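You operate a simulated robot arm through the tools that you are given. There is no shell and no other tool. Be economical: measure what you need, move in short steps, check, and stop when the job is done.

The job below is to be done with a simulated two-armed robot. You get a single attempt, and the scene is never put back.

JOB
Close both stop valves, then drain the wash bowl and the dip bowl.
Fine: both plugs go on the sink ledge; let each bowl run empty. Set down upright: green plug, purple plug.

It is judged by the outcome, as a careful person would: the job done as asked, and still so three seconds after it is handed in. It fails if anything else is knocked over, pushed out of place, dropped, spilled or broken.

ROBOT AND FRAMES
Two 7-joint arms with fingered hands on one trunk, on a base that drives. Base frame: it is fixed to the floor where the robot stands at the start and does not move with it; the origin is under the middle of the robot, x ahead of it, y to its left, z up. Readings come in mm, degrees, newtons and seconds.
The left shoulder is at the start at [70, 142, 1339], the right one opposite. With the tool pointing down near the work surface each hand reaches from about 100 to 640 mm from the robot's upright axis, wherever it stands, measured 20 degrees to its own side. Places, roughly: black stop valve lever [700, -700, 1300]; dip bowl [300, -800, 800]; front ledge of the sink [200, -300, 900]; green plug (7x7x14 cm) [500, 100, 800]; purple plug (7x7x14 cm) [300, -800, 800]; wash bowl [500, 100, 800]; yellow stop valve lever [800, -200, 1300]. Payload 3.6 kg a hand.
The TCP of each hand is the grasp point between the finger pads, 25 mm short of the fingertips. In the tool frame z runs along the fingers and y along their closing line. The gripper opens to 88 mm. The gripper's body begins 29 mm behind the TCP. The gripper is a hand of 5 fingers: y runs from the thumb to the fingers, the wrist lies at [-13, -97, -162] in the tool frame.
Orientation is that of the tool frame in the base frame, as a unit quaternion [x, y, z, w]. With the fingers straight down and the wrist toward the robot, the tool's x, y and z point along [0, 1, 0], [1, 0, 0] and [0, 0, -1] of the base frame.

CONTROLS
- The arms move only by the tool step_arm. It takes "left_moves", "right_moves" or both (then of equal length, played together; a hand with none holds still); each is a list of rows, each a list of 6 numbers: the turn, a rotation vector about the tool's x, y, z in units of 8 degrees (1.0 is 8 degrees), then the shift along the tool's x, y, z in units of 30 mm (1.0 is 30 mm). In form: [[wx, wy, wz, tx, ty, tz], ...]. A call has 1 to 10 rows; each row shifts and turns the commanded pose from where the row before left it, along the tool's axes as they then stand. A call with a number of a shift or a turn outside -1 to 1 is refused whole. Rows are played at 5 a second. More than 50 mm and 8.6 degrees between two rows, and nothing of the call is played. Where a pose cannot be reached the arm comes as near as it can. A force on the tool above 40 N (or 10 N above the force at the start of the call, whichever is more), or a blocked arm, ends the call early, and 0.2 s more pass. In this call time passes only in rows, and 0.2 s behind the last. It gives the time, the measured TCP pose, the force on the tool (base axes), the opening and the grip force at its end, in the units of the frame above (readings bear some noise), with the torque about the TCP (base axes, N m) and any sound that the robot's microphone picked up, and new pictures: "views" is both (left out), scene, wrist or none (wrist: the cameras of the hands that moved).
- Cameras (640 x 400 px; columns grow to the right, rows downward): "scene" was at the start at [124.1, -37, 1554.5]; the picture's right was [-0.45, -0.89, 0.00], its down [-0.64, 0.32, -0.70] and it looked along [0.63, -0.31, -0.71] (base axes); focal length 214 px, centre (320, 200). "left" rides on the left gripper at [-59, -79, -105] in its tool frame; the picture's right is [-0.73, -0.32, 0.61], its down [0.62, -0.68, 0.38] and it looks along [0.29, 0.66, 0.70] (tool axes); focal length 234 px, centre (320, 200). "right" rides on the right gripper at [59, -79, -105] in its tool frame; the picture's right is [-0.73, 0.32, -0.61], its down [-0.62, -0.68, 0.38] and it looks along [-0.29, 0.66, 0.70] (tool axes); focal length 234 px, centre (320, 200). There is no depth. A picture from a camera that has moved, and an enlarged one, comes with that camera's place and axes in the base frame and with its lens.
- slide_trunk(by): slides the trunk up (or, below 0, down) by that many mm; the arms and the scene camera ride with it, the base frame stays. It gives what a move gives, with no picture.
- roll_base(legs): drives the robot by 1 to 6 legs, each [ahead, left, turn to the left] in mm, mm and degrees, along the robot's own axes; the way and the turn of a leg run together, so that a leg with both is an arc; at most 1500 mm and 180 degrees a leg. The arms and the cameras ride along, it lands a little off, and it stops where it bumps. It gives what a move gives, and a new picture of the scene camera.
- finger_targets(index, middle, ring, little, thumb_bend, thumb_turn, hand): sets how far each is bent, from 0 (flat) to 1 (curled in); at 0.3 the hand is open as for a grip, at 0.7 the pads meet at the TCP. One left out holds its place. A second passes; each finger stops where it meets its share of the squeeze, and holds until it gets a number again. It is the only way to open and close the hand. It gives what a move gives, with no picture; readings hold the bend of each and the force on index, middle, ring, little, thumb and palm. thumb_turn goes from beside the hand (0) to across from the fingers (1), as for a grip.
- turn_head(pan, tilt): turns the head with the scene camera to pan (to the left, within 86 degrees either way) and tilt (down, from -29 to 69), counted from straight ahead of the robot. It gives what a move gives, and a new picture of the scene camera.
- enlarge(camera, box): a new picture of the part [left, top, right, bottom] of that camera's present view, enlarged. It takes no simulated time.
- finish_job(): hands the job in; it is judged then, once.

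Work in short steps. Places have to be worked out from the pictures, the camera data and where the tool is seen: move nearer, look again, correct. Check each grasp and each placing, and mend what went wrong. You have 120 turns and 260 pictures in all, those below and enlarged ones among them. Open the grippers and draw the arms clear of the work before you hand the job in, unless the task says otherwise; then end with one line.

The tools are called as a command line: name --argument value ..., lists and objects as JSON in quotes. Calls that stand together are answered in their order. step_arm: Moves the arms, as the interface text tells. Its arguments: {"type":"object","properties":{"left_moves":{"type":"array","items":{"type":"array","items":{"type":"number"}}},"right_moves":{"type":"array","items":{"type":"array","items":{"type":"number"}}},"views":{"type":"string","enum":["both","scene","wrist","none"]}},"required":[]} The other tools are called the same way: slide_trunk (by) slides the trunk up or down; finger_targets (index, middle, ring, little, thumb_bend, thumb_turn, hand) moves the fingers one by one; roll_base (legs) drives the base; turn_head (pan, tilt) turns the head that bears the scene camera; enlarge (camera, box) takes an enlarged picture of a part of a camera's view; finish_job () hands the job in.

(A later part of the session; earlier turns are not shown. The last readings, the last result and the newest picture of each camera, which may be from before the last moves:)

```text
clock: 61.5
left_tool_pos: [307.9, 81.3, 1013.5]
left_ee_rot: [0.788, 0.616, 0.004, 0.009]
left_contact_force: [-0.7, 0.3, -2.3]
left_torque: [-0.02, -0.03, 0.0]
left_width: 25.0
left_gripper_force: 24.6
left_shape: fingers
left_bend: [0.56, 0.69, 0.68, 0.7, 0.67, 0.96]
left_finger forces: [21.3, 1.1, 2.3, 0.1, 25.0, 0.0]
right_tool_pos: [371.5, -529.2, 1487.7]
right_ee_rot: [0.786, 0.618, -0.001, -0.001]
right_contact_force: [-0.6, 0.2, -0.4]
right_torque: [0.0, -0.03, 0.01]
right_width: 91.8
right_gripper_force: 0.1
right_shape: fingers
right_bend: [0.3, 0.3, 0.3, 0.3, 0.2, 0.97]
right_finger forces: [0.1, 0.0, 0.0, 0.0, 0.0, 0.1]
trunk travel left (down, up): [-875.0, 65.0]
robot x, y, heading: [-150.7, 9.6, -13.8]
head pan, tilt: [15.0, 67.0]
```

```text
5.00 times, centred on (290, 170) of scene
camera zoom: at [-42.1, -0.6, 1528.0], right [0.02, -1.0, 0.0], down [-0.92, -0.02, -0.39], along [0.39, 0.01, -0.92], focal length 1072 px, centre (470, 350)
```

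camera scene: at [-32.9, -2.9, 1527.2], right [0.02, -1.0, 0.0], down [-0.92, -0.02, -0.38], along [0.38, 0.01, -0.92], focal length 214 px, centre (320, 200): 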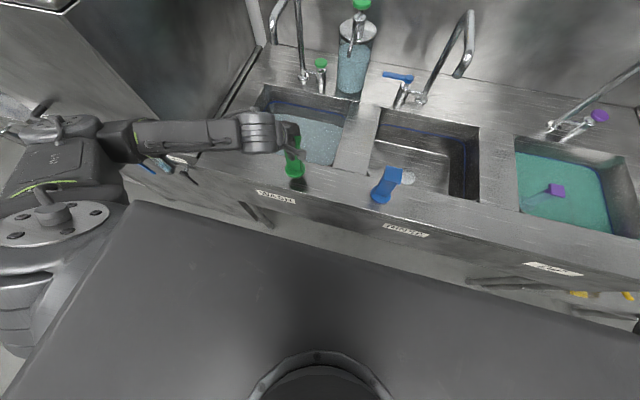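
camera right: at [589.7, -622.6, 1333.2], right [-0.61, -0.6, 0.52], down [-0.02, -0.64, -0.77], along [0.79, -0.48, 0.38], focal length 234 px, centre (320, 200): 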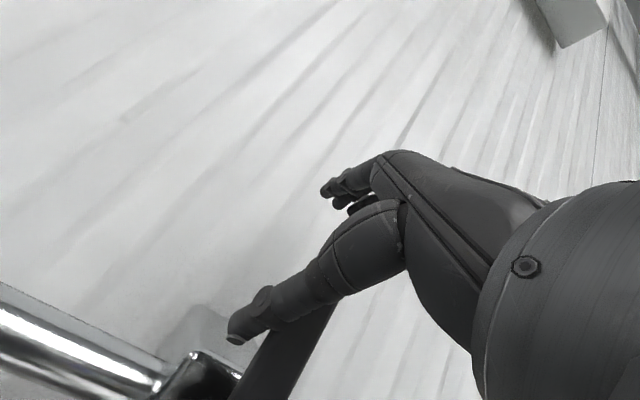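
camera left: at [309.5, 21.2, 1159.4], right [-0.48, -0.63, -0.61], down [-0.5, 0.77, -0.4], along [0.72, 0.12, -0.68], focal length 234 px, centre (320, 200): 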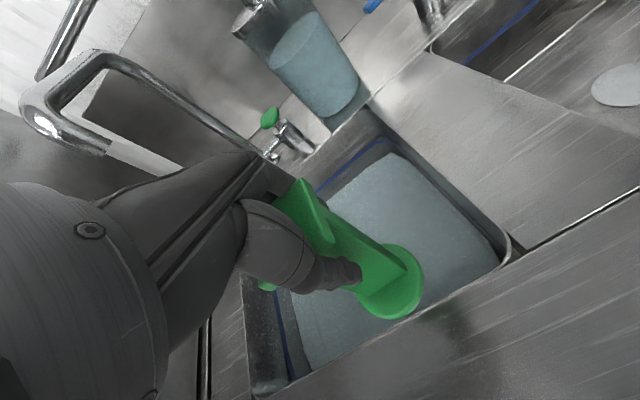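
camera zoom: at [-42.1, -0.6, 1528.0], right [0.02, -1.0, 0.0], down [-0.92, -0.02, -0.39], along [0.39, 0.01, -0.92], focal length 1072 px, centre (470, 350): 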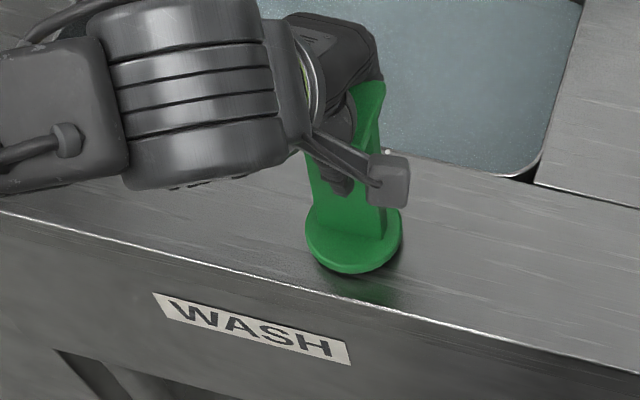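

Still a few mm up; base is slightly toward the front edge (n≈276), so shift 8 mm inward and continue down.

step_arm --left_moves '[[0, 0, 0, 0, 0.27, 0], [0, 0, 0, 0, 0, 0.1], [0, 0, 0, 0, 0, 0.1], [0, 0, 0, 0, 0, 0.08]]' --views "none"

enlarge --camera "scene" --box '[240, 130, 340, 210]'

```text
clock: 62.5
left_tool_pos: [312.8, 78.7, 1009.2]
left_ee_rot: [0.789, 0.614, 0.006, 0.013]
left_contact_force: [-3.9, 3.2, 28.4]
left_torque: [-0.18, -0.21, 0.03]
left_width: 24.4
left_gripper_force: 31.9
left_shape: fingers
left_bend: [0.56, 0.68, 0.69, 0.7, 0.68, 0.96]
left_finger forces: [23.9, 2.1, 3.6, 0.0, 33.6, 0.0]
right_tool_pos: [364.6, -529.2, 1491.3]
right_ee_rot: [0.786, 0.618, 0.001, 0.001]
right_contact_force: [1.3, -0.3, -0.1]
right_torque: [0.03, -0.01, 0.04]
right_width: 91.9
right_gripper_force: 0.1
right_shape: fingers
right_bend: [0.3, 0.3, 0.3, 0.3, 0.2, 0.97]
right_finger forces: [0.0, 0.0, 0.0, 0.1, 0.0, 0.1]
trunk travel left (down, up): [-875.0, 65.0]
robot x, y, heading: [-150.8, 8.9, -13.8]
head pan, tilt: [15.0, 67.0]
```

```text
5.00 times, centred on (290, 170) of scene
camera zoom: at [-48.3, 0.0, 1529.0], right [0.02, -1.0, 0.0], down [-0.92, -0.02, -0.39], along [0.39, 0.01, -0.92], focal length 1072 px, centre (470, 350)
```

zoom: 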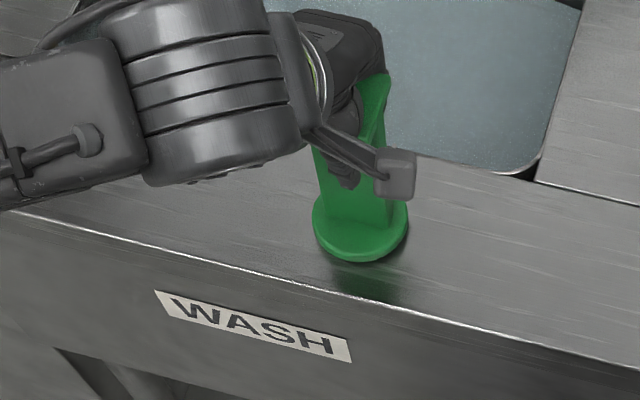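

Seated (28 N). Relieve the pressure 2 mm, then open the fingers.

step_arm --left_moves '[[0, 0, 0, 0, 0, -0.08]]' --views "none"

finger_targets --hand "left" --index 0.3 --middle 0.3 --ring 0.3 --little 0.3 --thumb_bend 0.3

enlarge --camera "scene" --box '[240, 130, 340, 210]'

enlarge --camera "left" --box '[0, 0, 640, 400]'

```text
clock: 62.9
left_tool_pos: [312.9, 78.6, 1007.3]
left_ee_rot: [0.789, 0.615, 0.006, 0.009]
left_contact_force: [-2.6, 3.5, 24.5]
left_torque: [-0.16, -0.29, -0.02]
left_width: 24.3
left_gripper_force: 31.7
left_shape: fingers
left_bend: [0.56, 0.68, 0.68, 0.7, 0.68, 0.96]
left_finger forces: [24.1, 2.3, 3.4, 0.0, 32.6, 0.1]
right_tool_pos: [367.0, -528.7, 1489.3]
right_ee_rot: [0.786, 0.618, 0.0, 0.0]
right_contact_force: [-0.3, -0.1, 0.3]
right_torque: [0.0, 0.0, 0.01]
right_width: 91.9
right_gripper_force: 0.0
right_shape: fingers
right_bend: [0.3, 0.3, 0.3, 0.3, 0.2, 0.97]
right_finger forces: [0.1, 0.0, 0.0, 0.0, 0.0, 0.1]
trunk travel left (down, up): [-875.0, 65.0]
robot x, y, heading: [-153.1, 9.9, -13.7]
head pan, tilt: [15.0, 67.0]
```

```text
clock: 63.9
left_tool_pos: [315.5, 78.4, 1005.1]
left_ee_rot: [0.788, 0.615, 0.004, 0.009]
left_contact_force: [-0.9, -0.5, 1.2]
left_torque: [-0.01, -0.02, -0.03]
left_width: 84.6
left_gripper_force: 0.7
left_shape: fingers
left_bend: [0.3, 0.3, 0.3, 0.3, 0.3, 0.97]
left_finger forces: [0.0, 0.0, 0.0, 0.0, 0.5, 0.0]
right_tool_pos: [371.8, -529.6, 1487.2]
right_ee_rot: [0.786, 0.618, -0.001, -0.002]
right_contact_force: [0.1, -0.5, 0.3]
right_torque: [-0.03, -0.02, -0.01]
right_width: 91.8
right_gripper_force: 0.1
right_shape: fingers
right_bend: [0.3, 0.3, 0.3, 0.3, 0.2, 0.97]
right_finger forces: [0.1, 0.1, 0.0, 0.1, 0.1, 0.0]
trunk travel left (down, up): [-875.0, 65.0]
robot x, y, heading: [-151.0, 10.4, -13.7]
head pan, tilt: [15.0, 67.0]
```

```text
5.00 times, centred on (290, 170) of scene
camera zoom: at [-41.7, -0.7, 1528.0], right [0.02, -1.0, 0.0], down [-0.92, -0.02, -0.39], along [0.39, 0.01, -0.92], focal length 1072 px, centre (470, 350)
```

zoom: 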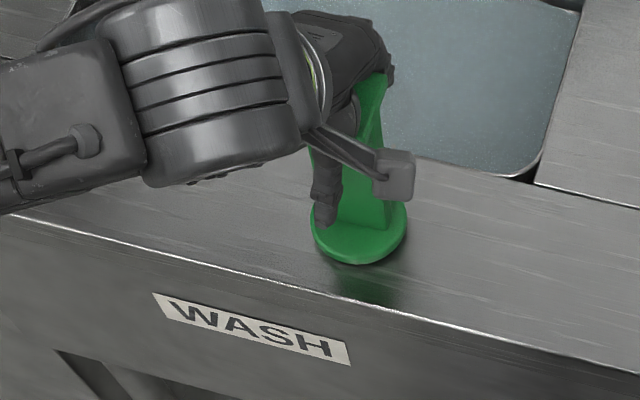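

```text
1.00 times, centred on (320, 200) of left
camera zoom: at [222.7, 41.7, 1109.4], right [-0.48, -0.63, -0.61], down [-0.5, 0.77, -0.4], along [0.72, 0.11, -0.68], focal length 234 px, centre (320, 200)
```

zoom: 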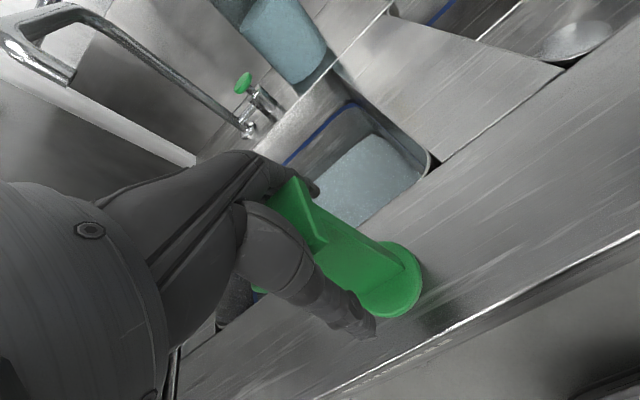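

Released and standing. Open the thumb further to clear the plate, then rise straight up.

finger_targets --hand "left" --thumb_bend 0.1 --index 0.25 --middle 0.25 --ring 0.25 --little 0.25

step_arm --left_moves '[[0, 0, 0, 0, 0, -0.4], [0, 0, 0, 0, 0, -0.6], [0, 0, 0, 0, 0, -0.8], [0, 0, 0, 0, 0, -0.9]]'

```text
clock: 64.9
left_tool_pos: [314.3, 78.2, 1006.0]
left_ee_rot: [0.789, 0.615, 0.004, 0.01]
left_contact_force: [1.1, -0.1, -0.1]
left_torque: [-0.03, -0.02, 0.01]
left_width: 103.3
left_gripper_force: 0.2
left_shape: fingers
left_bend: [0.25, 0.25, 0.25, 0.25, 0.1, 0.97]
left_finger forces: [0.0, 0.0, 0.0, 0.0, 0.3, 0.0]
right_tool_pos: [370.3, -528.6, 1487.8]
right_ee_rot: [0.786, 0.619, -0.001, 0.0]
right_contact_force: [0.0, -0.2, 0.2]
right_torque: [0.02, 0.0, 0.0]
right_width: 91.9
right_gripper_force: 0.1
right_shape: fingers
right_bend: [0.3, 0.3, 0.3, 0.3, 0.2, 0.97]
right_finger forces: [0.1, 0.1, 0.0, 0.0, 0.1, 0.0]
trunk travel left (down, up): [-875.0, 65.0]
robot x, y, heading: [-151.7, 10.2, -13.7]
head pan, tilt: [15.0, 67.0]
```

```text
clock: 65.9
left_tool_pos: [315.1, 78.2, 1087.4]
left_ee_rot: [0.788, 0.615, 0.005, 0.009]
left_contact_force: [0.7, -0.1, -0.1]
left_torque: [-0.02, 0.02, -0.04]
left_width: 103.9
left_gripper_force: 0.0
left_shape: fingers
left_bend: [0.25, 0.25, 0.25, 0.25, 0.1, 0.97]
left_finger forces: [0.0, 0.1, 0.1, 0.1, 0.0, 0.0]
right_tool_pos: [371.7, -529.5, 1488.6]
right_ee_rot: [0.786, 0.618, 0.0, 0.0]
right_contact_force: [0.1, 0.2, 0.6]
right_torque: [0.01, 0.0, 0.02]
right_width: 91.9
right_gripper_force: 0.0
right_shape: fingers
right_bend: [0.3, 0.3, 0.3, 0.3, 0.2, 0.97]
right_finger forces: [0.1, 0.1, 0.1, 0.0, 0.0, 0.0]
trunk travel left (down, up): [-875.0, 65.0]
robot x, y, heading: [-151.8, 8.7, -13.6]
head pan, tilt: [15.0, 67.0]
camera scene: at [-42.6, -1.1, 1528.0], right [0.02, -1.0, 0.0], down [-0.92, -0.02, -0.39], along [0.39, 0.01, -0.92], focal length 214 px, centre (320, 200)
camera left: at [221.7, 42.1, 1190.4], right [-0.48, -0.63, -0.61], down [-0.5, 0.77, -0.4], along [0.72, 0.12, -0.68], focal length 234 px, centre (320, 200)
```

scene: 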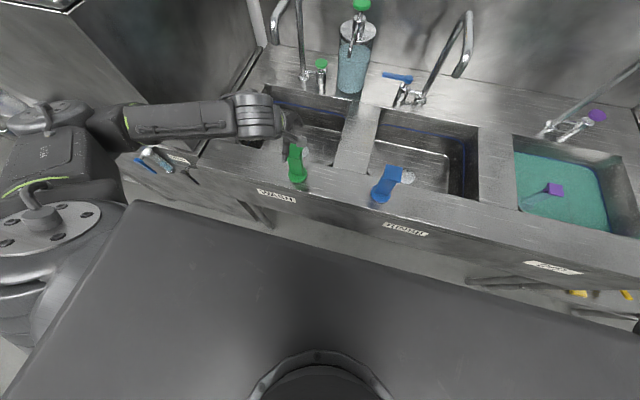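
left: 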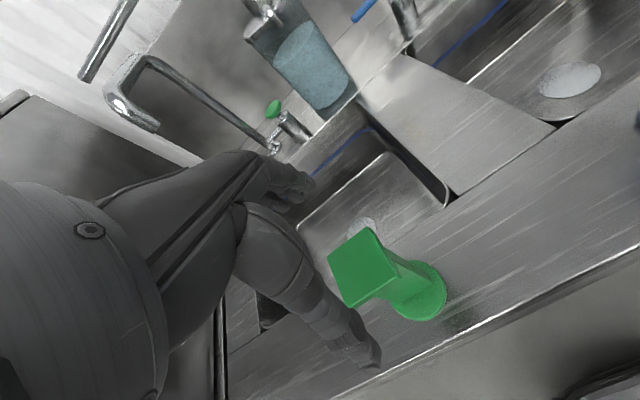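

Green plug stands on the ledge and the wash bowl has run empty. Raise the left arm high, then drive right to the dip bowl.

step_arm --left_moves '[[0, 0, 0, 0, 0, -1], [0, 0, 0, 0, 0, -1], [0, 0, 0, 0, 0, -1], [0, 0, 0, 0, 0, -1], [0, 0, 0, 0, 0, -1], [0, 0, 0, 0, 0, -1], [0, 0, 0, 0, 0, -1], [0, 0, 0, 0, 0, -1]]' --views "none"

roll_base --legs '[[0, -468, 0], [140, 0, 0]]'

turn_head --pan -25 --tilt 50

```text
clock: 67.7
left_tool_pos: [307.9, 79.0, 1327.4]
left_ee_rot: [0.789, 0.615, 0.005, 0.009]
left_contact_force: [-0.2, -0.1, -0.9]
left_torque: [-0.02, 0.04, -0.01]
left_width: 103.7
left_gripper_force: 0.1
left_shape: fingers
left_bend: [0.25, 0.25, 0.25, 0.25, 0.1, 0.97]
left_finger forces: [0.1, 0.0, 0.0, 0.0, 0.0, 0.1]
right_tool_pos: [370.9, -529.6, 1487.1]
right_ee_rot: [0.786, 0.618, 0.0, 0.0]
right_contact_force: [0.0, 0.1, 0.0]
right_torque: [0.01, 0.0, 0.01]
right_width: 91.8
right_gripper_force: 0.1
right_shape: fingers
right_bend: [0.3, 0.3, 0.3, 0.3, 0.2, 0.97]
right_finger forces: [0.0, 0.0, 0.0, 0.1, 0.0, 0.1]
trunk travel left (down, up): [-875.0, 65.0]
robot x, y, heading: [-146.9, 6.7, -13.9]
head pan, tilt: [15.0, 67.0]
```

```text
clock: 71.4
left_tool_pos: [331.7, -410.7, 1327.9]
left_ee_rot: [0.791, 0.612, 0.005, 0.01]
left_contact_force: [-0.3, 0.2, -0.5]
left_torque: [-0.05, 0.0, 0.01]
left_width: 103.8
left_gripper_force: 0.0
left_shape: fingers
left_bend: [0.25, 0.25, 0.25, 0.25, 0.1, 0.97]
left_finger forces: [0.0, 0.0, 0.0, 0.1, 0.1, 0.0]
right_tool_pos: [386.2, -1022.0, 1490.1]
right_ee_rot: [0.788, 0.615, 0.001, 0.001]
right_contact_force: [0.0, 0.2, -0.1]
right_torque: [0.0, 0.0, 0.0]
right_width: 91.8
right_gripper_force: 0.1
right_shape: fingers
right_bend: [0.3, 0.3, 0.3, 0.3, 0.2, 0.97]
right_finger forces: [0.0, 0.0, 0.1, 0.1, 0.1, 0.1]
trunk travel left (down, up): [-875.0, 65.0]
robot x, y, heading: [-129.7, -476.6, -14.7]
head pan, tilt: [15.0, 67.0]
camera scene: at [-22.5, -489.0, 1528.4], right [0.01, -1.0, 0.0], down [-0.92, -0.01, -0.39], along [0.39, 0.01, -0.92], focal length 214 px, centre (320, 200)
```

scene: 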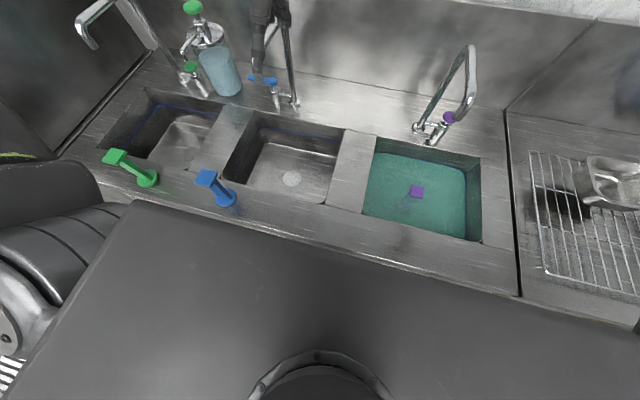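

```text
clock: 72.5
left_tool_pos: [333.7, -410.7, 1326.8]
left_ee_rot: [0.791, 0.612, 0.004, 0.009]
left_contact_force: [0.6, -0.8, 0.1]
left_torque: [0.03, 0.02, 0.0]
left_width: 103.6
left_gripper_force: 0.1
left_shape: fingers
left_bend: [0.25, 0.25, 0.25, 0.25, 0.1, 0.97]
left_finger forces: [0.0, 0.1, 0.0, 0.1, 0.0, 0.0]
right_tool_pos: [388.5, -1020.6, 1489.5]
right_ee_rot: [0.789, 0.615, 0.0, 0.0]
right_contact_force: [-0.8, 0.1, 0.4]
right_torque: [0.0, 0.0, -0.03]
right_width: 91.9
right_gripper_force: 0.0
right_shape: fingers
right_bend: [0.3, 0.3, 0.3, 0.3, 0.2, 0.97]
right_finger forces: [0.0, 0.0, 0.1, 0.0, 0.0, 0.0]
trunk travel left (down, up): [-875.0, 65.0]
robot x, y, heading: [-127.7, -478.1, -14.2]
head pan, tilt: [-25.0, 50.0]
camera scene: at [-17.9, -538.5, 1548.3], right [-0.63, -0.78, 0.0], down [-0.59, 0.48, -0.64], along [0.5, -0.41, -0.77], focal length 214 px, centre (320, 200)
```

scene: 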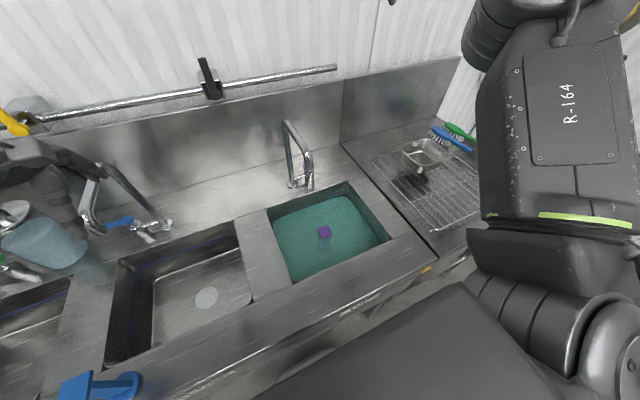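

Dip plug ≈(313,-835,832), spout tip ≈(375,-840,1143) just beyond it. Bring the right hand back and left to ~80 mm in front of the plug while lowering.

finger_targets --hand "right" --thumb_bend 0.3

step_arm --right_moves '[[0, 0, 0, 0.68, -0.82, 0.5], [0, 0, 0, 0.68, -0.82, 1], [0, 0, 0, 0.68, -0.82, 1], [0, 0, 0, 0.68, -0.82, 1], [0, 0, 0, 0.68, -0.82, 1], [0, 0, 0, 0.68, -0.82, 1], [0, 0, 0, 0.68, -0.82, 1], [0, 0, 0, 0.68, -0.82, 1]]'

```text
clock: 73.5
left_tool_pos: [334.5, -412.0, 1326.9]
left_ee_rot: [0.791, 0.612, 0.004, 0.009]
left_contact_force: [-0.9, -1.1, 0.1]
left_torque: [0.03, -0.03, -0.01]
left_width: 103.7
left_gripper_force: 0.1
left_shape: fingers
left_bend: [0.25, 0.25, 0.25, 0.25, 0.1, 0.97]
left_finger forces: [0.0, 0.0, 0.0, 0.0, 0.0, 0.0]
right_tool_pos: [390.7, -1021.4, 1488.3]
right_ee_rot: [0.789, 0.615, -0.001, -0.001]
right_contact_force: [0.1, 0.2, 1.1]
right_torque: [0.0, 0.02, 0.02]
right_width: 84.9
right_gripper_force: 0.1
right_shape: fingers
right_bend: [0.3, 0.3, 0.3, 0.3, 0.3, 0.97]
right_finger forces: [0.0, 0.0, 0.0, 0.1, 0.1, 0.0]
trunk travel left (down, up): [-875.0, 65.0]
robot x, y, heading: [-128.9, -479.1, -14.1]
head pan, tilt: [-25.0, 50.0]
```

```text
clock: 75.3
left_tool_pos: [333.2, -411.6, 1327.5]
left_ee_rot: [0.792, 0.611, 0.004, 0.009]
left_contact_force: [-0.1, -0.8, 0.0]
left_torque: [0.0, -0.04, -0.01]
left_width: 103.8
left_gripper_force: 0.0
left_shape: fingers
left_bend: [0.25, 0.25, 0.25, 0.25, 0.1, 0.97]
left_finger forces: [0.1, 0.0, 0.0, 0.1, 0.0, 0.0]
right_tool_pos: [388.8, -1020.6, 1488.7]
right_ee_rot: [0.788, 0.615, 0.0, -0.001]
right_contact_force: [-1.0, -0.2, 0.0]
right_torque: [0.01, 0.02, 0.01]
right_width: 84.9
right_gripper_force: 0.0
right_shape: fingers
right_bend: [0.3, 0.3, 0.3, 0.3, 0.3, 0.97]
right_finger forces: [0.0, 0.0, 0.0, 0.1, 0.0, 0.0]
right hand out of reach, approached as far as the arm can: row 1, 2, 3, 4, 5, 6, 7, 8
trunk travel left (down, up): [-875.0, 65.0]
robot x, y, heading: [-129.3, -479.7, -14.2]
head pan, tilt: [-25.0, 50.0]
camera scene: at [-17.5, -538.7, 1548.3], right [-0.63, -0.77, 0.0], down [-0.59, 0.48, -0.64], along [0.5, -0.41, -0.77], focal length 214 px, centre (320, 200)
camera right: at [327.1, -946.2, 1594.1], right [0.14, -0.78, 0.61], down [-0.81, -0.44, -0.38], along [0.57, -0.44, -0.7], focal length 234 px, centre (320, 200)
```

scene: 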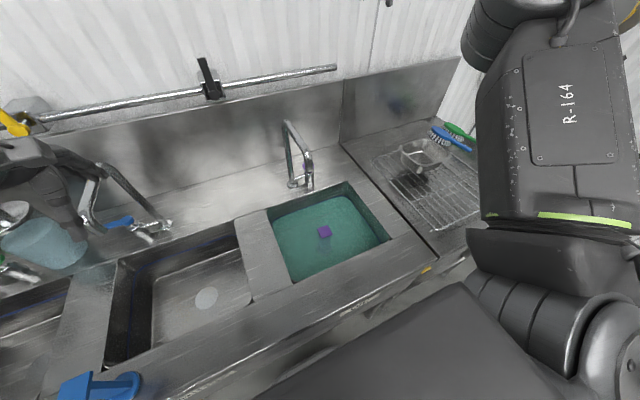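
right: 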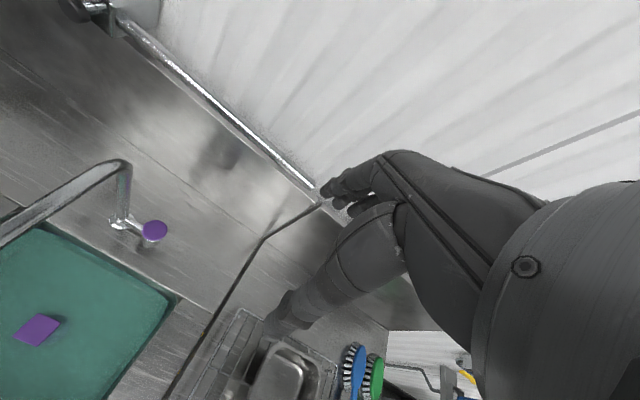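

The right arm did not budge; it's at a joint limit. Try simple moves: forward-left first, then down.

step_arm --right_moves '[[0, 0, 0, 0, 0, 1], [0, 0, 0, 0, 0, 1], [0, 0, 0, 0, 0, 1], [0, 0, 0, 0, 0, 1]]' --views "scene"

```text
clock: 76.3
left_tool_pos: [333.3, -412.0, 1327.0]
left_ee_rot: [0.792, 0.611, 0.005, 0.009]
left_contact_force: [-0.7, 0.2, 0.2]
left_torque: [0.03, -0.01, -0.02]
left_width: 103.8
left_gripper_force: 0.1
left_shape: fingers
left_bend: [0.25, 0.25, 0.25, 0.25, 0.1, 0.97]
left_finger forces: [0.1, 0.0, 0.1, 0.0, 0.0, 0.0]
right_tool_pos: [404.5, -1046.8, 1378.5]
right_ee_rot: [0.788, 0.616, 0.0, -0.001]
right_contact_force: [0.0, -0.2, -0.4]
right_torque: [0.04, 0.01, 0.02]
right_width: 84.9
right_gripper_force: 0.0
right_shape: fingers
right_bend: [0.3, 0.3, 0.3, 0.3, 0.3, 0.97]
right_finger forces: [0.0, 0.0, 0.0, 0.1, 0.0, 0.1]
right hand out of reach, approached as far as the arm can: row 2, 3, 4
trunk travel left (down, up): [-875.0, 65.0]
robot x, y, heading: [-124.7, -474.8, -14.2]
head pan, tilt: [-25.0, 50.0]
camera scene: at [-17.8, -539.5, 1548.3], right [-0.63, -0.77, 0.0], down [-0.59, 0.48, -0.64], along [0.5, -0.41, -0.77], focal length 214 px, centre (320, 200)
```

scene: 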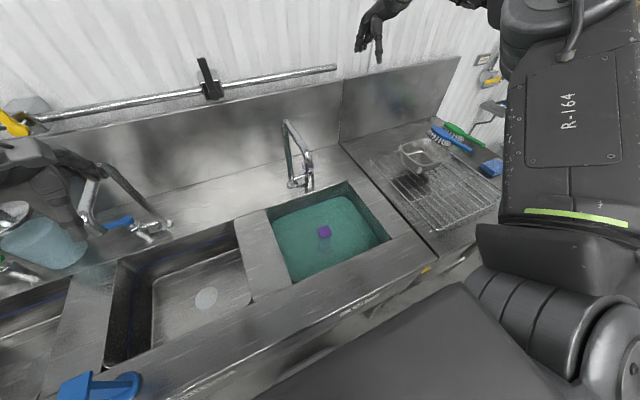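

Awkward elbow configuration. Try sweeping the right hand left (inward) in small steps.

step_arm --right_moves '[[0, 0, 0, 1, 0, 0], [0, 0, 0, 1, 0, 0], [0, 0, 0, 1, 0, 0], [0, 0, 0, 1, 0, 0], [0, 0, 0, 1, 0, 0]]' --views "scene"

```text
clock: 77.5
left_tool_pos: [335.9, -408.5, 1326.1]
left_ee_rot: [0.791, 0.612, 0.003, 0.01]
left_contact_force: [-0.1, -0.2, 0.3]
left_torque: [0.01, 0.0, 0.01]
left_width: 103.7
left_gripper_force: 0.0
left_shape: fingers
left_bend: [0.25, 0.25, 0.25, 0.25, 0.1, 0.97]
left_finger forces: [0.1, 0.1, 0.0, 0.0, 0.0, 0.1]
right_tool_pos: [491.6, -943.5, 1397.8]
right_ee_rot: [0.789, 0.615, -0.001, -0.002]
right_contact_force: [0.1, 0.6, 0.1]
right_torque: [0.0, -0.01, 0.02]
right_width: 85.2
right_gripper_force: 0.0
right_shape: fingers
right_bend: [0.3, 0.3, 0.3, 0.3, 0.3, 0.97]
right_finger forces: [0.1, 0.1, 0.0, 0.1, 0.0, 0.0]
right hand out of reach, approached as far as the arm can: row 1, 2, 3, 4, 5
trunk travel left (down, up): [-875.0, 65.0]
robot x, y, heading: [-125.8, -476.0, -14.5]
head pan, tilt: [-25.0, 50.0]
camera scene: at [-15.2, -536.5, 1548.2], right [-0.63, -0.77, 0.0], down [-0.59, 0.48, -0.64], along [0.5, -0.41, -0.77], focal length 214 px, centre (320, 200)
```

scene: 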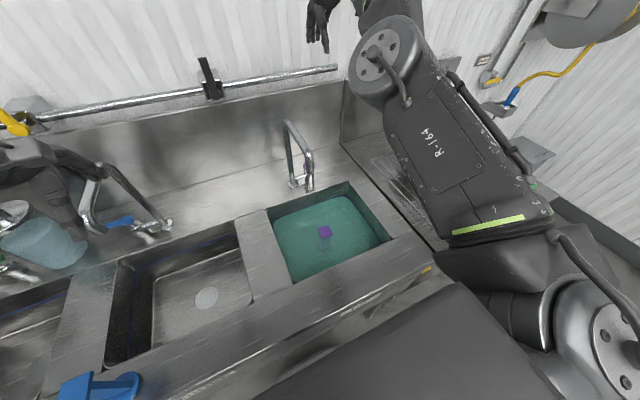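

It does move inward, keeping a large radius. Test whether it will now come back toward me.

step_arm --right_moves '[[0, 0, 0, 0, -1, 0.3], [0, 0, 0, 0, -1, 0.3], [0, 0, 0, 0, -1, 0.3], [0, 0, 0, 0, -1, 0.3]]' --views "scene"

```text
clock: 78.5
left_tool_pos: [333.9, -412.6, 1327.2]
left_ee_rot: [0.791, 0.611, 0.005, 0.01]
left_contact_force: [0.1, 0.7, -0.6]
left_torque: [0.02, 0.01, 0.0]
left_width: 103.8
left_gripper_force: 0.0
left_shape: fingers
left_bend: [0.25, 0.25, 0.25, 0.25, 0.1, 0.97]
left_finger forces: [0.0, 0.1, 0.0, 0.0, 0.0, 0.1]
right_tool_pos: [472.3, -969.6, 1407.4]
right_ee_rot: [0.789, 0.615, -0.001, 0.0]
right_contact_force: [-0.1, 0.0, 0.6]
right_torque: [0.01, 0.01, 0.02]
right_width: 84.9
right_gripper_force: 0.0
right_shape: fingers
right_bend: [0.3, 0.3, 0.3, 0.3, 0.3, 0.97]
right_finger forces: [0.0, 0.1, 0.1, 0.0, 0.0, 0.0]
right hand out of reach, approached as far as the arm can: row 1, 2, 3, 4
trunk travel left (down, up): [-875.0, 65.0]
robot x, y, heading: [-124.7, -474.1, -14.2]
head pan, tilt: [-25.0, 50.0]
camera scene: at [-18.3, -539.5, 1548.3], right [-0.63, -0.77, 0.0], down [-0.59, 0.48, -0.64], along [0.5, -0.41, -0.77], focal length 214 px, centre (320, 200)
```

scene: 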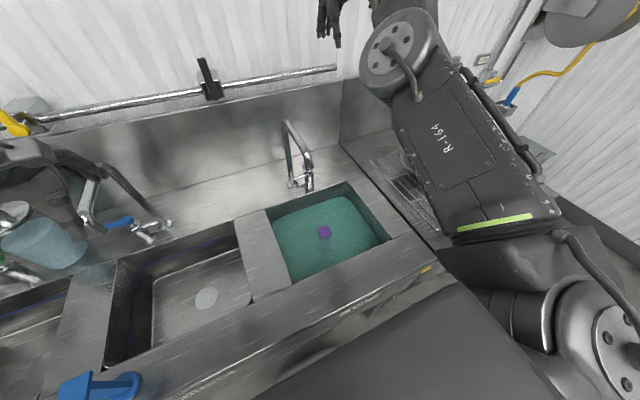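

It's a wrist limit. Un-pitch the hand (fingers forward 45°) to free it while pulling back and down.

step_arm --right_moves '[[-1, 0, 0, 0, -0.3, 0], [-1, 0, 0, 0, -0.3, 0], [-1, 0, 0, 0, -0.3, -0.2], [-1, 0, 0, 0, -0.5, -0.3], [-1, 0, 0, 0, -0.5, -0.4], [-1, 0, 0, 0.3, -0.6, -0.5], [0, 0, 0, 0.5, -0.8, -0.6], [0, 0, 0, 0.5, -0.8, -0.6], [0, 0, 0, 0.5, -0.8, -0.6], [0, 0, 0, 0.5, -0.8, -0.6]]' --views "scene"

```text
clock: 80.7
left_tool_pos: [333.8, -410.9, 1327.0]
left_ee_rot: [0.792, 0.611, 0.004, 0.01]
left_contact_force: [-0.7, -0.3, 0.1]
left_torque: [0.02, 0.04, 0.0]
left_width: 103.7
left_gripper_force: 0.1
left_shape: fingers
left_bend: [0.25, 0.25, 0.25, 0.25, 0.1, 0.97]
left_finger forces: [0.0, 0.0, 0.0, 0.0, 0.0, 0.0]
right_tool_pos: [558.0, -1019.6, 1500.4]
right_ee_rot: [0.721, 0.562, 0.249, 0.321]
right_contact_force: [-0.9, 0.6, -1.0]
right_torque: [-0.01, 0.0, -0.01]
right_width: 84.9
right_gripper_force: 0.0
right_shape: fingers
right_bend: [0.3, 0.3, 0.3, 0.3, 0.3, 0.97]
right_finger forces: [0.1, 0.1, 0.1, 0.0, 0.0, 0.1]
right hand out of reach, approached as far as the arm can: row 1, 2, 3, 4, 5, 6, 7, 8, 9, 10
trunk travel left (down, up): [-875.0, 65.0]
robot x, y, heading: [-127.0, -473.4, -14.3]
head pan, tilt: [-25.0, 50.0]
camera scene: at [-17.3, -538.3, 1548.3], right [-0.63, -0.77, 0.0], down [-0.59, 0.48, -0.64], along [0.5, -0.41, -0.77], focal length 214 px, centre (320, 200)
```

scene: 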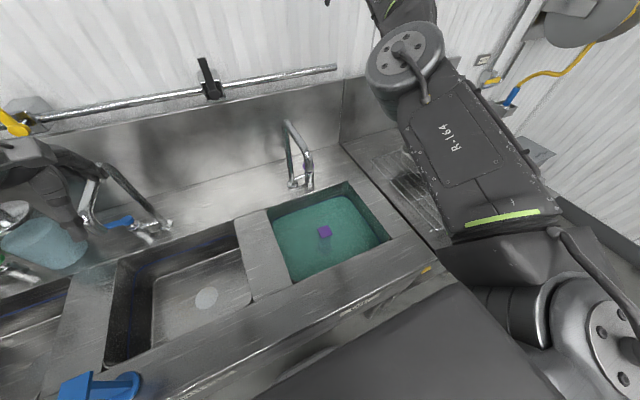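

Wrist flexion limit: the forearm points upward. Lower the hand in this pitched pose first.

step_arm --right_moves '[[0, 0, 0, 0, -0.74, 0.67], [0, 0, 0, 0, -0.74, 0.67], [0, 0, 0, 0, -0.74, 0.67], [0, 0, 0, 0, -0.74, 0.67], [0, 0, 0, 0, -0.74, 0.67], [0, 0, 0, 0, -0.74, 0.67]]' --views "scene"

```text
clock: 82.1
left_tool_pos: [334.1, -411.2, 1326.4]
left_ee_rot: [0.791, 0.612, 0.004, 0.009]
left_contact_force: [0.1, 0.4, -1.0]
left_torque: [-0.02, -0.02, 0.03]
left_width: 103.8
left_gripper_force: 0.1
left_shape: fingers
left_bend: [0.25, 0.25, 0.25, 0.25, 0.1, 0.97]
left_finger forces: [0.1, 0.0, 0.0, 0.1, 0.1, 0.0]
right_tool_pos: [585.4, -1037.4, 1327.9]
right_ee_rot: [0.721, 0.562, 0.249, 0.321]
right_contact_force: [-0.6, 0.3, 0.0]
right_torque: [-0.06, 0.0, -0.01]
right_width: 85.1
right_gripper_force: 0.0
right_shape: fingers
right_bend: [0.3, 0.3, 0.3, 0.3, 0.3, 0.97]
right_finger forces: [0.0, 0.0, 0.1, 0.0, 0.1, 0.0]
right hand out of reach, approached as far as the arm can: row 1, 2, 3, 4, 5
trunk travel left (down, up): [-875.0, 65.0]
robot x, y, heading: [-127.3, -480.7, -14.2]
head pan, tilt: [-25.0, 50.0]
camera scene: at [-17.0, -539.1, 1548.2], right [-0.63, -0.77, 0.0], down [-0.59, 0.48, -0.64], along [0.5, -0.41, -0.77], focal length 214 px, centre (320, 200)
```

scene: 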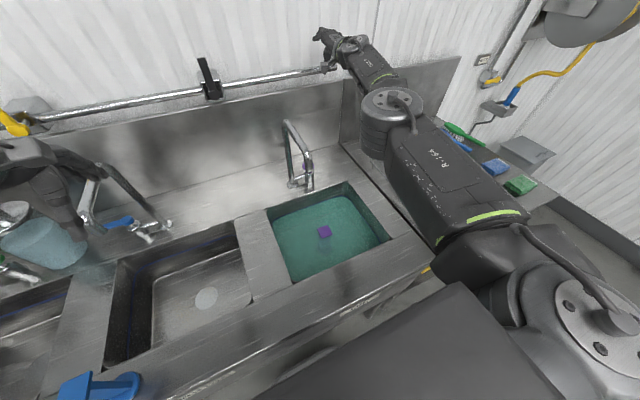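

Now within reach. Pull straight back horizontally ~270 mm at this height.

step_arm --right_moves '[[0, 0, 0, 0, -0.67, -0.74], [0, 0, 0, 0, -0.67, -0.74], [0, 0, 0, 0, -0.67, -0.74], [0, 0, 0, 0.2, -0.67, -0.74], [0, 0, 0, 0.2, -0.67, -0.74], [0, 0, 0, 0.2, -0.67, -0.74], [0, 0, 0, 0.2, -0.67, -0.74], [0, 0, 0, 0.2, -0.67, -0.74], [0, 0, 0, 0.2, -0.67, -0.74]]' --views "scene"

```text
clock: 84.1
left_tool_pos: [334.0, -411.2, 1327.3]
left_ee_rot: [0.791, 0.611, 0.003, 0.01]
left_contact_force: [0.0, -0.5, -0.9]
left_torque: [-0.01, 0.0, -0.01]
left_width: 103.6
left_gripper_force: 0.0
left_shape: fingers
left_bend: [0.25, 0.25, 0.25, 0.25, 0.1, 0.97]
left_finger forces: [0.1, 0.0, 0.0, 0.1, 0.1, 0.0]
right_tool_pos: [559.2, -1077.0, 1336.8]
right_ee_rot: [0.721, 0.562, 0.25, 0.32]
right_contact_force: [-0.5, -0.2, -0.4]
right_torque: [0.01, 0.03, 0.01]
right_width: 85.2
right_gripper_force: 0.1
right_shape: fingers
right_bend: [0.3, 0.3, 0.3, 0.3, 0.3, 0.97]
right_finger forces: [0.0, 0.0, 0.0, 0.1, 0.0, 0.1]
right hand out of reach, approached as far as the arm can: row 1, 2, 3, 4, 5, 6, 7, 8, 9
trunk travel left (down, up): [-875.0, 65.0]
robot x, y, heading: [-126.1, -475.5, -14.0]
head pan, tilt: [-25.0, 50.0]
camera scene: at [-17.6, -538.8, 1548.3], right [-0.63, -0.77, 0.0], down [-0.59, 0.48, -0.64], along [0.5, -0.41, -0.77], focal length 214 px, centre (320, 200)
```

scene: 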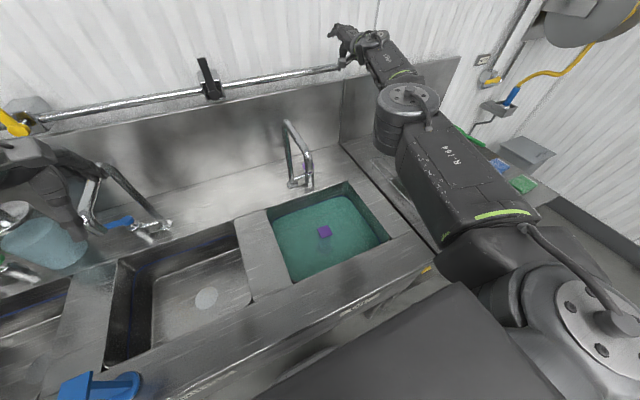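

The right arm is jammed in this posture; the left arm worked well, so I'll do the dip plug with the left. Drive right ~410 so the plug sits ahead-left of me (right arm stays high, clear of the wall).

roll_base --legs '[[0, -200, 0]]'

```text
clock: 85.7
left_tool_pos: [286.3, -599.9, 1325.7]
left_ee_rot: [0.791, 0.612, 0.002, 0.01]
left_contact_force: [0.2, -0.1, -0.4]
left_torque: [-0.01, 0.02, 0.03]
left_width: 103.9
left_gripper_force: 0.1
left_shape: fingers
left_bend: [0.25, 0.25, 0.25, 0.25, 0.1, 0.97]
left_finger forces: [0.0, 0.0, 0.1, 0.0, 0.1, 0.0]
right_tool_pos: [512.7, -1265.4, 1337.9]
right_ee_rot: [0.72, 0.563, 0.249, 0.32]
right_contact_force: [0.1, -0.4, 0.1]
right_torque: [-0.05, -0.04, -0.02]
right_width: 85.0
right_gripper_force: 0.1
right_shape: fingers
right_bend: [0.3, 0.3, 0.3, 0.3, 0.3, 0.97]
right_finger forces: [0.1, 0.0, 0.0, 0.0, 0.0, 0.0]
trunk travel left (down, up): [-875.0, 65.0]
robot x, y, heading: [-174.7, -669.7, -14.2]
head pan, tilt: [-25.0, 50.0]
camera scene: at [-65.0, -727.0, 1548.4], right [-0.63, -0.78, 0.0], down [-0.6, 0.48, -0.64], along [0.5, -0.41, -0.77], focal length 214 px, centre (320, 200)
```

scene: 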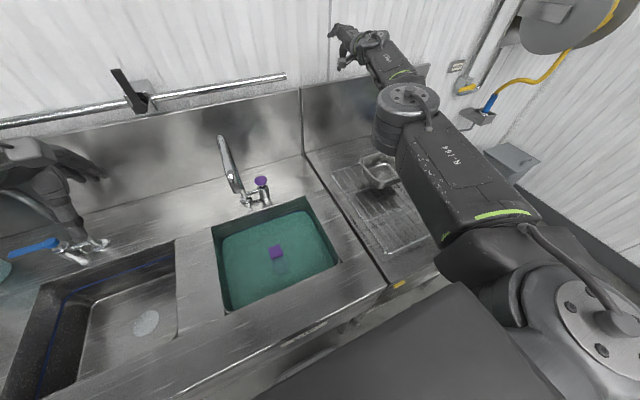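

The right wall is far away (>1 m). Continue 215 mm right.

roll_base --legs '[[0, -215, 0]]'

turn_head --pan 15 --tilt 58

enlarge --camera "left" --box '[0, 0, 640, 400]'

```text
clock: 87.3
left_tool_pos: [229.1, -798.6, 1326.0]
left_ee_rot: [0.788, 0.616, 0.003, 0.008]
left_contact_force: [-0.4, -0.1, -0.8]
left_torque: [-0.02, 0.02, 0.0]
left_width: 103.7
left_gripper_force: 0.1
left_shape: fingers
left_bend: [0.25, 0.25, 0.25, 0.25, 0.1, 0.97]
left_finger forces: [0.1, 0.0, 0.0, 0.1, 0.1, 0.0]
right_tool_pos: [460.2, -1462.6, 1336.7]
right_ee_rot: [0.718, 0.566, 0.251, 0.319]
right_contact_force: [0.2, 0.4, 0.3]
right_torque: [0.0, -0.03, 0.02]
right_width: 85.0
right_gripper_force: 0.0
right_shape: fingers
right_bend: [0.3, 0.3, 0.3, 0.3, 0.3, 0.98]
right_finger forces: [0.0, 0.1, 0.0, 0.0, 0.0, 0.0]
trunk travel left (down, up): [-875.0, 65.0]
robot x, y, heading: [-233.1, -871.3, -13.5]
head pan, tilt: [-25.0, 50.0]
camera scene: at [-121.6, -929.6, 1548.3], right [-0.62, -0.78, 0.0], down [-0.6, 0.48, -0.64], along [0.5, -0.4, -0.77], focal length 214 px, centre (320, 200)
```

scene: 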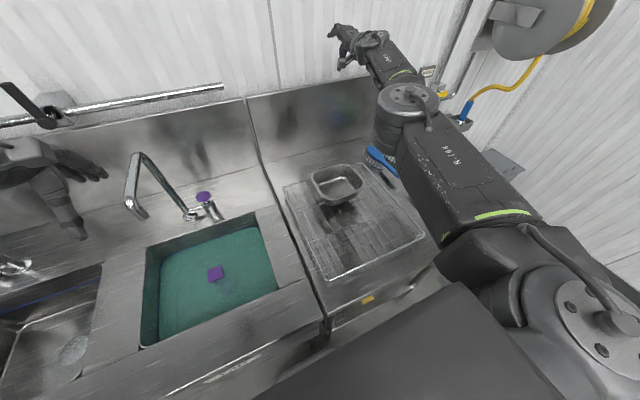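

```text
clock: 88.4
left_tool_pos: [228.2, -800.1, 1326.3]
left_ee_rot: [0.788, 0.616, 0.005, 0.009]
left_contact_force: [-0.6, -0.3, -0.3]
left_torque: [0.01, -0.02, -0.01]
left_width: 103.7
left_gripper_force: 0.1
left_shape: fingers
left_bend: [0.25, 0.25, 0.25, 0.25, 0.1, 0.97]
left_finger forces: [0.1, 0.0, 0.0, 0.0, 0.1, 0.0]
right_tool_pos: [458.9, -1462.1, 1336.4]
right_ee_rot: [0.718, 0.565, 0.251, 0.319]
right_contact_force: [-0.6, 0.5, -0.3]
right_torque: [-0.01, -0.03, 0.0]
right_width: 85.0
right_gripper_force: 0.0
right_shape: fingers
right_bend: [0.3, 0.3, 0.3, 0.3, 0.3, 0.98]
right_finger forces: [0.0, 0.0, 0.0, 0.0, 0.1, 0.0]
trunk travel left (down, up): [-875.0, 65.0]
robot x, y, heading: [-239.3, -867.3, -13.6]
head pan, tilt: [15.0, 58.0]
camera scene: at [-113.9, -881.6, 1538.0], right [0.02, -1.0, 0.0], down [-0.85, -0.02, -0.53], along [0.53, 0.01, -0.85], focal length 214 px, centre (320, 200)
```

scene: 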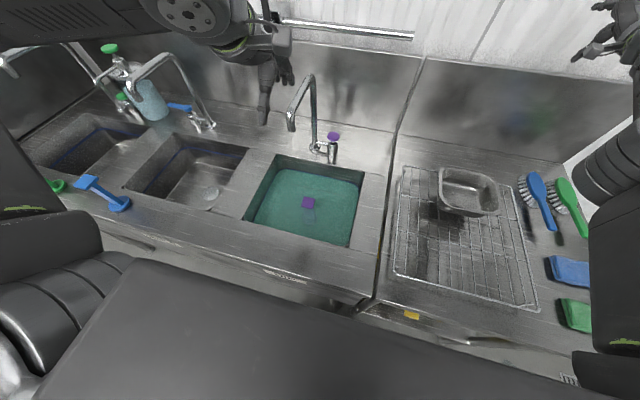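

```text
1.00 times, centred on (320, 200) of left
camera zoom: at [134.8, -836.6, 1430.1], right [-0.48, -0.63, -0.61], down [-0.5, 0.77, -0.4], along [0.72, 0.12, -0.68], focal length 234 px, centre (320, 200)
```

zoom: 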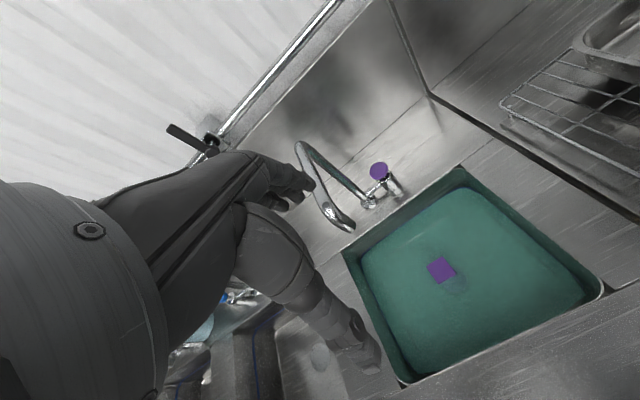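

Plug ≈(311,-829,835); spout tip ≈(322,-798,1185), almost over it. Descend ~110 mm in front of the plug to z≈955, with the thumb and fingers set for grasp.

finger_targets --hand "left" --index 0.3 --middle 0.3 --ring 0.3 --little 0.3 --thumb_bend 0.3

step_arm --left_moves '[[0, 0, 0, -0.3, -0.75, 0.5], [0, 0, 0, 0, 0, 1], [0, 0, 0, 0, 0, 1], [0, 0, 0, 0, 0, 1], [0, 0, 0, 0, 0, 1], [0, 0, 0, 0, 0, 1], [0, 0, 0, 0, 0, 1], [0, 0, 0, 0, 0, 1], [0, 0, 0, 0, 0, 1]]'

```text
clock: 89.4
left_tool_pos: [227.9, -800.0, 1327.0]
left_ee_rot: [0.788, 0.616, 0.004, 0.008]
left_contact_force: [0.3, 1.1, -0.2]
left_torque: [0.04, 0.03, -0.01]
left_width: 85.4
left_gripper_force: 0.1
left_shape: fingers
left_bend: [0.3, 0.3, 0.3, 0.3, 0.3, 0.97]
left_finger forces: [0.1, 0.1, 0.0, 0.0, 0.2, 0.0]
right_tool_pos: [459.9, -1463.6, 1336.3]
right_ee_rot: [0.718, 0.566, 0.251, 0.318]
right_contact_force: [0.5, -0.6, -0.3]
right_torque: [0.05, -0.02, -0.02]
right_width: 85.0
right_gripper_force: 0.0
right_shape: fingers
right_bend: [0.3, 0.3, 0.3, 0.3, 0.3, 0.98]
right_finger forces: [0.0, 0.0, 0.0, 0.1, 0.1, 0.0]
trunk travel left (down, up): [-875.0, 65.0]
robot x, y, heading: [-235.3, -867.8, -13.7]
head pan, tilt: [15.0, 58.0]
```

```text
clock: 91.4
left_tool_pos: [208.9, -805.0, 1069.7]
left_ee_rot: [0.788, 0.616, 0.004, 0.009]
left_contact_force: [0.1, -0.8, -0.4]
left_torque: [0.01, 0.02, 0.02]
left_width: 85.1
left_gripper_force: 0.1
left_shape: fingers
left_bend: [0.3, 0.3, 0.3, 0.3, 0.3, 0.97]
left_finger forces: [0.0, 0.1, 0.0, 0.0, 0.0, 0.0]
right_tool_pos: [459.9, -1463.7, 1335.5]
right_ee_rot: [0.718, 0.565, 0.251, 0.32]
right_contact_force: [-0.4, -0.1, -0.9]
right_torque: [-0.02, 0.01, 0.01]
right_width: 85.2
right_gripper_force: 0.1
right_shape: fingers
right_bend: [0.3, 0.3, 0.3, 0.3, 0.3, 0.98]
right_finger forces: [0.0, 0.0, 0.0, 0.0, 0.0, 0.1]
trunk travel left (down, up): [-875.0, 65.0]
robot x, y, heading: [-232.1, -872.3, -13.1]
head pan, tilt: [15.0, 58.0]
camera scene: at [-113.9, -881.1, 1538.1], right [0.02, -1.0, 0.0], down [-0.85, -0.02, -0.53], along [0.53, 0.01, -0.85], focal length 214 px, centre (320, 200)
camera left: at [115.6, -841.5, 1173.2], right [-0.48, -0.63, -0.61], down [-0.5, 0.77, -0.4], along [0.72, 0.12, -0.68], focal length 234 px, centre (320, 200)
```

scene: 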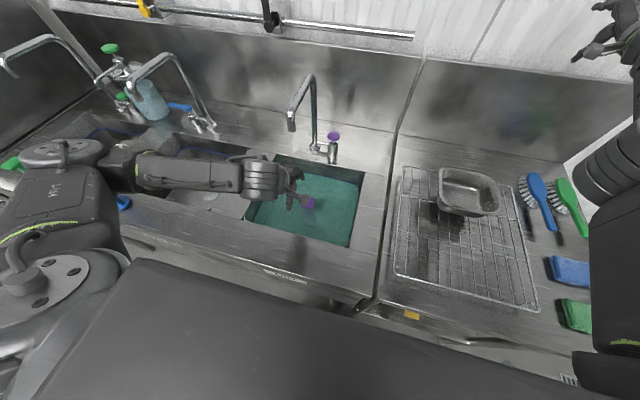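
left: 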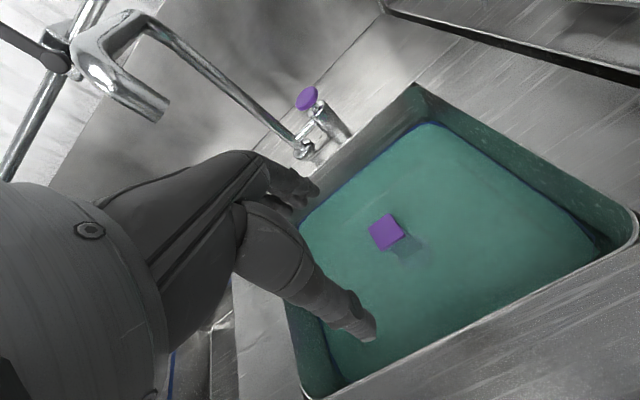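

All consistent (plug ≈(308,-825)). Lower to 955, come in 45 mm, lower to 915, then come in the rest under the spout.

step_arm --left_moves '[[0, 0, 0, 0, 0, 1], [0, 0, 0, 0, 0, 1], [0, 0, 0, 0, 0, 1], [0, 0, 0, 0, 0, 0.8], [0, 0, 0, 0, 0.8, 0], [0, 0, 0, 0, 0.7, 0.3], [0, 0, 0, 0, 0, 1], [0, 0, 0, 0, 0.6, 0], [0, 0, 0, 0, 0.6, 0]]'

```text
clock: 93.4
left_tool_pos: [289.3, -827.2, 920.4]
left_ee_rot: [0.788, 0.615, 0.004, 0.008]
left_contact_force: [0.2, 0.4, 0.4]
left_torque: [-0.02, 0.04, -0.02]
left_width: 85.0
left_gripper_force: 0.1
left_shape: fingers
left_bend: [0.3, 0.3, 0.3, 0.3, 0.3, 0.97]
left_finger forces: [0.0, 0.0, 0.0, 0.0, 0.0, 0.1]
right_tool_pos: [459.8, -1464.8, 1334.6]
right_ee_rot: [0.718, 0.566, 0.251, 0.318]
right_contact_force: [0.2, 0.7, -0.4]
right_torque: [0.01, 0.01, 0.0]
right_width: 85.0
right_gripper_force: 0.1
right_shape: fingers
right_bend: [0.3, 0.3, 0.3, 0.3, 0.3, 0.98]
right_finger forces: [0.0, 0.0, 0.0, 0.1, 0.0, 0.1]
trunk travel left (down, up): [-875.0, 65.0]
robot x, y, heading: [-232.6, -870.3, -13.9]
head pan, tilt: [15.0, 58.0]
camera scene: at [-113.4, -882.2, 1538.0], right [0.02, -1.0, 0.0], down [-0.85, -0.02, -0.53], along [0.53, 0.01, -0.85], focal length 214 px, centre (320, 200)
camera left: at [197.2, -864.0, 1023.0], right [-0.48, -0.63, -0.61], down [-0.5, 0.77, -0.4], along [0.72, 0.12, -0.68], focal length 234 px, centre (320, 200)
```

scene: 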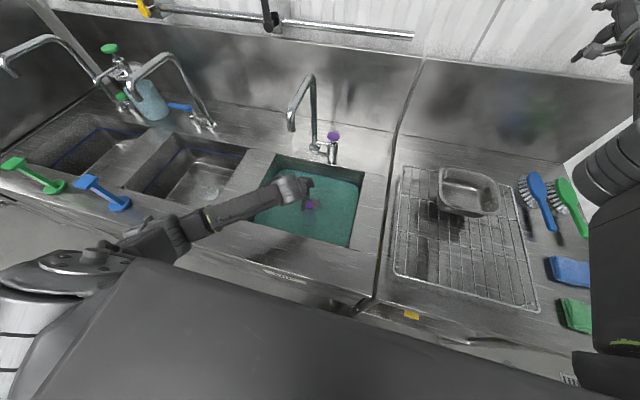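
left: 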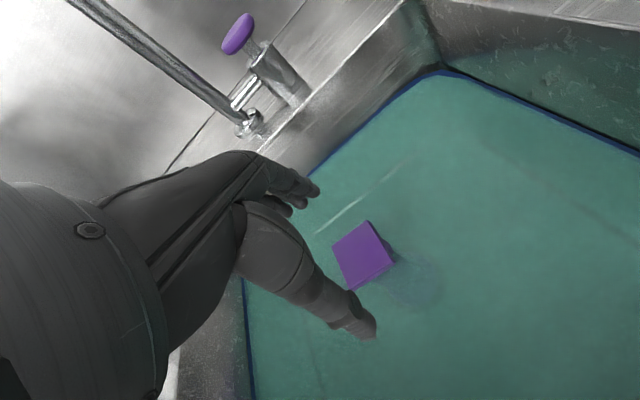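

Plate at ≈(307,-825). 17 mm further in, then descend to z≈820 and check before closing.

step_arm --left_moves '[[0, 0, 0, 0.05, 0.57, 0], [0, 0, 0, 0, 0, 0.9], [0, 0, 0, 0, 0, 0.9], [0, 0, 0, 0, 0, 0.8], [0, 0, 0, 0, 0, 0.7]]' --views "wrist"

```text
clock: 94.6
left_tool_pos: [306.2, -829.6, 819.0]
left_ee_rot: [0.788, 0.616, 0.004, 0.009]
left_contact_force: [0.5, 0.1, -0.1]
left_torque: [0.01, 0.03, 0.01]
left_width: 85.0
left_gripper_force: 0.1
left_shape: fingers
left_bend: [0.3, 0.3, 0.3, 0.3, 0.3, 0.97]
left_finger forces: [0.0, 0.1, 0.0, 0.0, 0.0, 0.0]
right_tool_pos: [459.6, -1464.1, 1336.1]
right_ee_rot: [0.718, 0.566, 0.25, 0.318]
right_contact_force: [-0.4, -0.3, 0.2]
right_torque: [0.0, 0.0, -0.01]
right_width: 84.8
right_gripper_force: 0.0
right_shape: fingers
right_bend: [0.3, 0.3, 0.3, 0.3, 0.3, 0.98]
right_finger forces: [0.1, 0.1, 0.0, 0.1, 0.1, 0.1]
trunk travel left (down, up): [-875.0, 65.0]
robot x, y, heading: [-237.9, -873.2, -13.4]
head pan, tilt: [15.0, 58.0]
camera left: at [213.6, -866.2, 922.8], right [-0.48, -0.63, -0.61], down [-0.5, 0.77, -0.4], along [0.72, 0.12, -0.68], focal length 234 px, centre (320, 200)
```

left: 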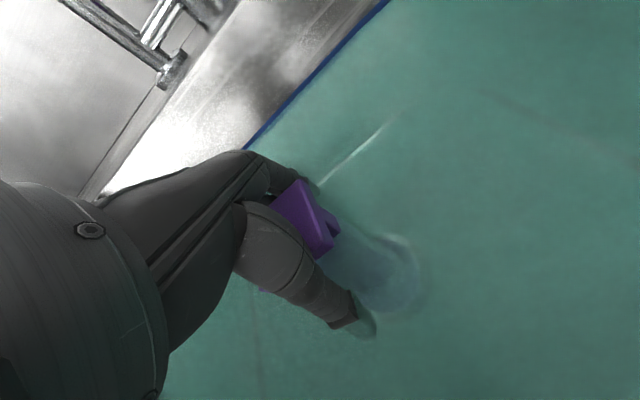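

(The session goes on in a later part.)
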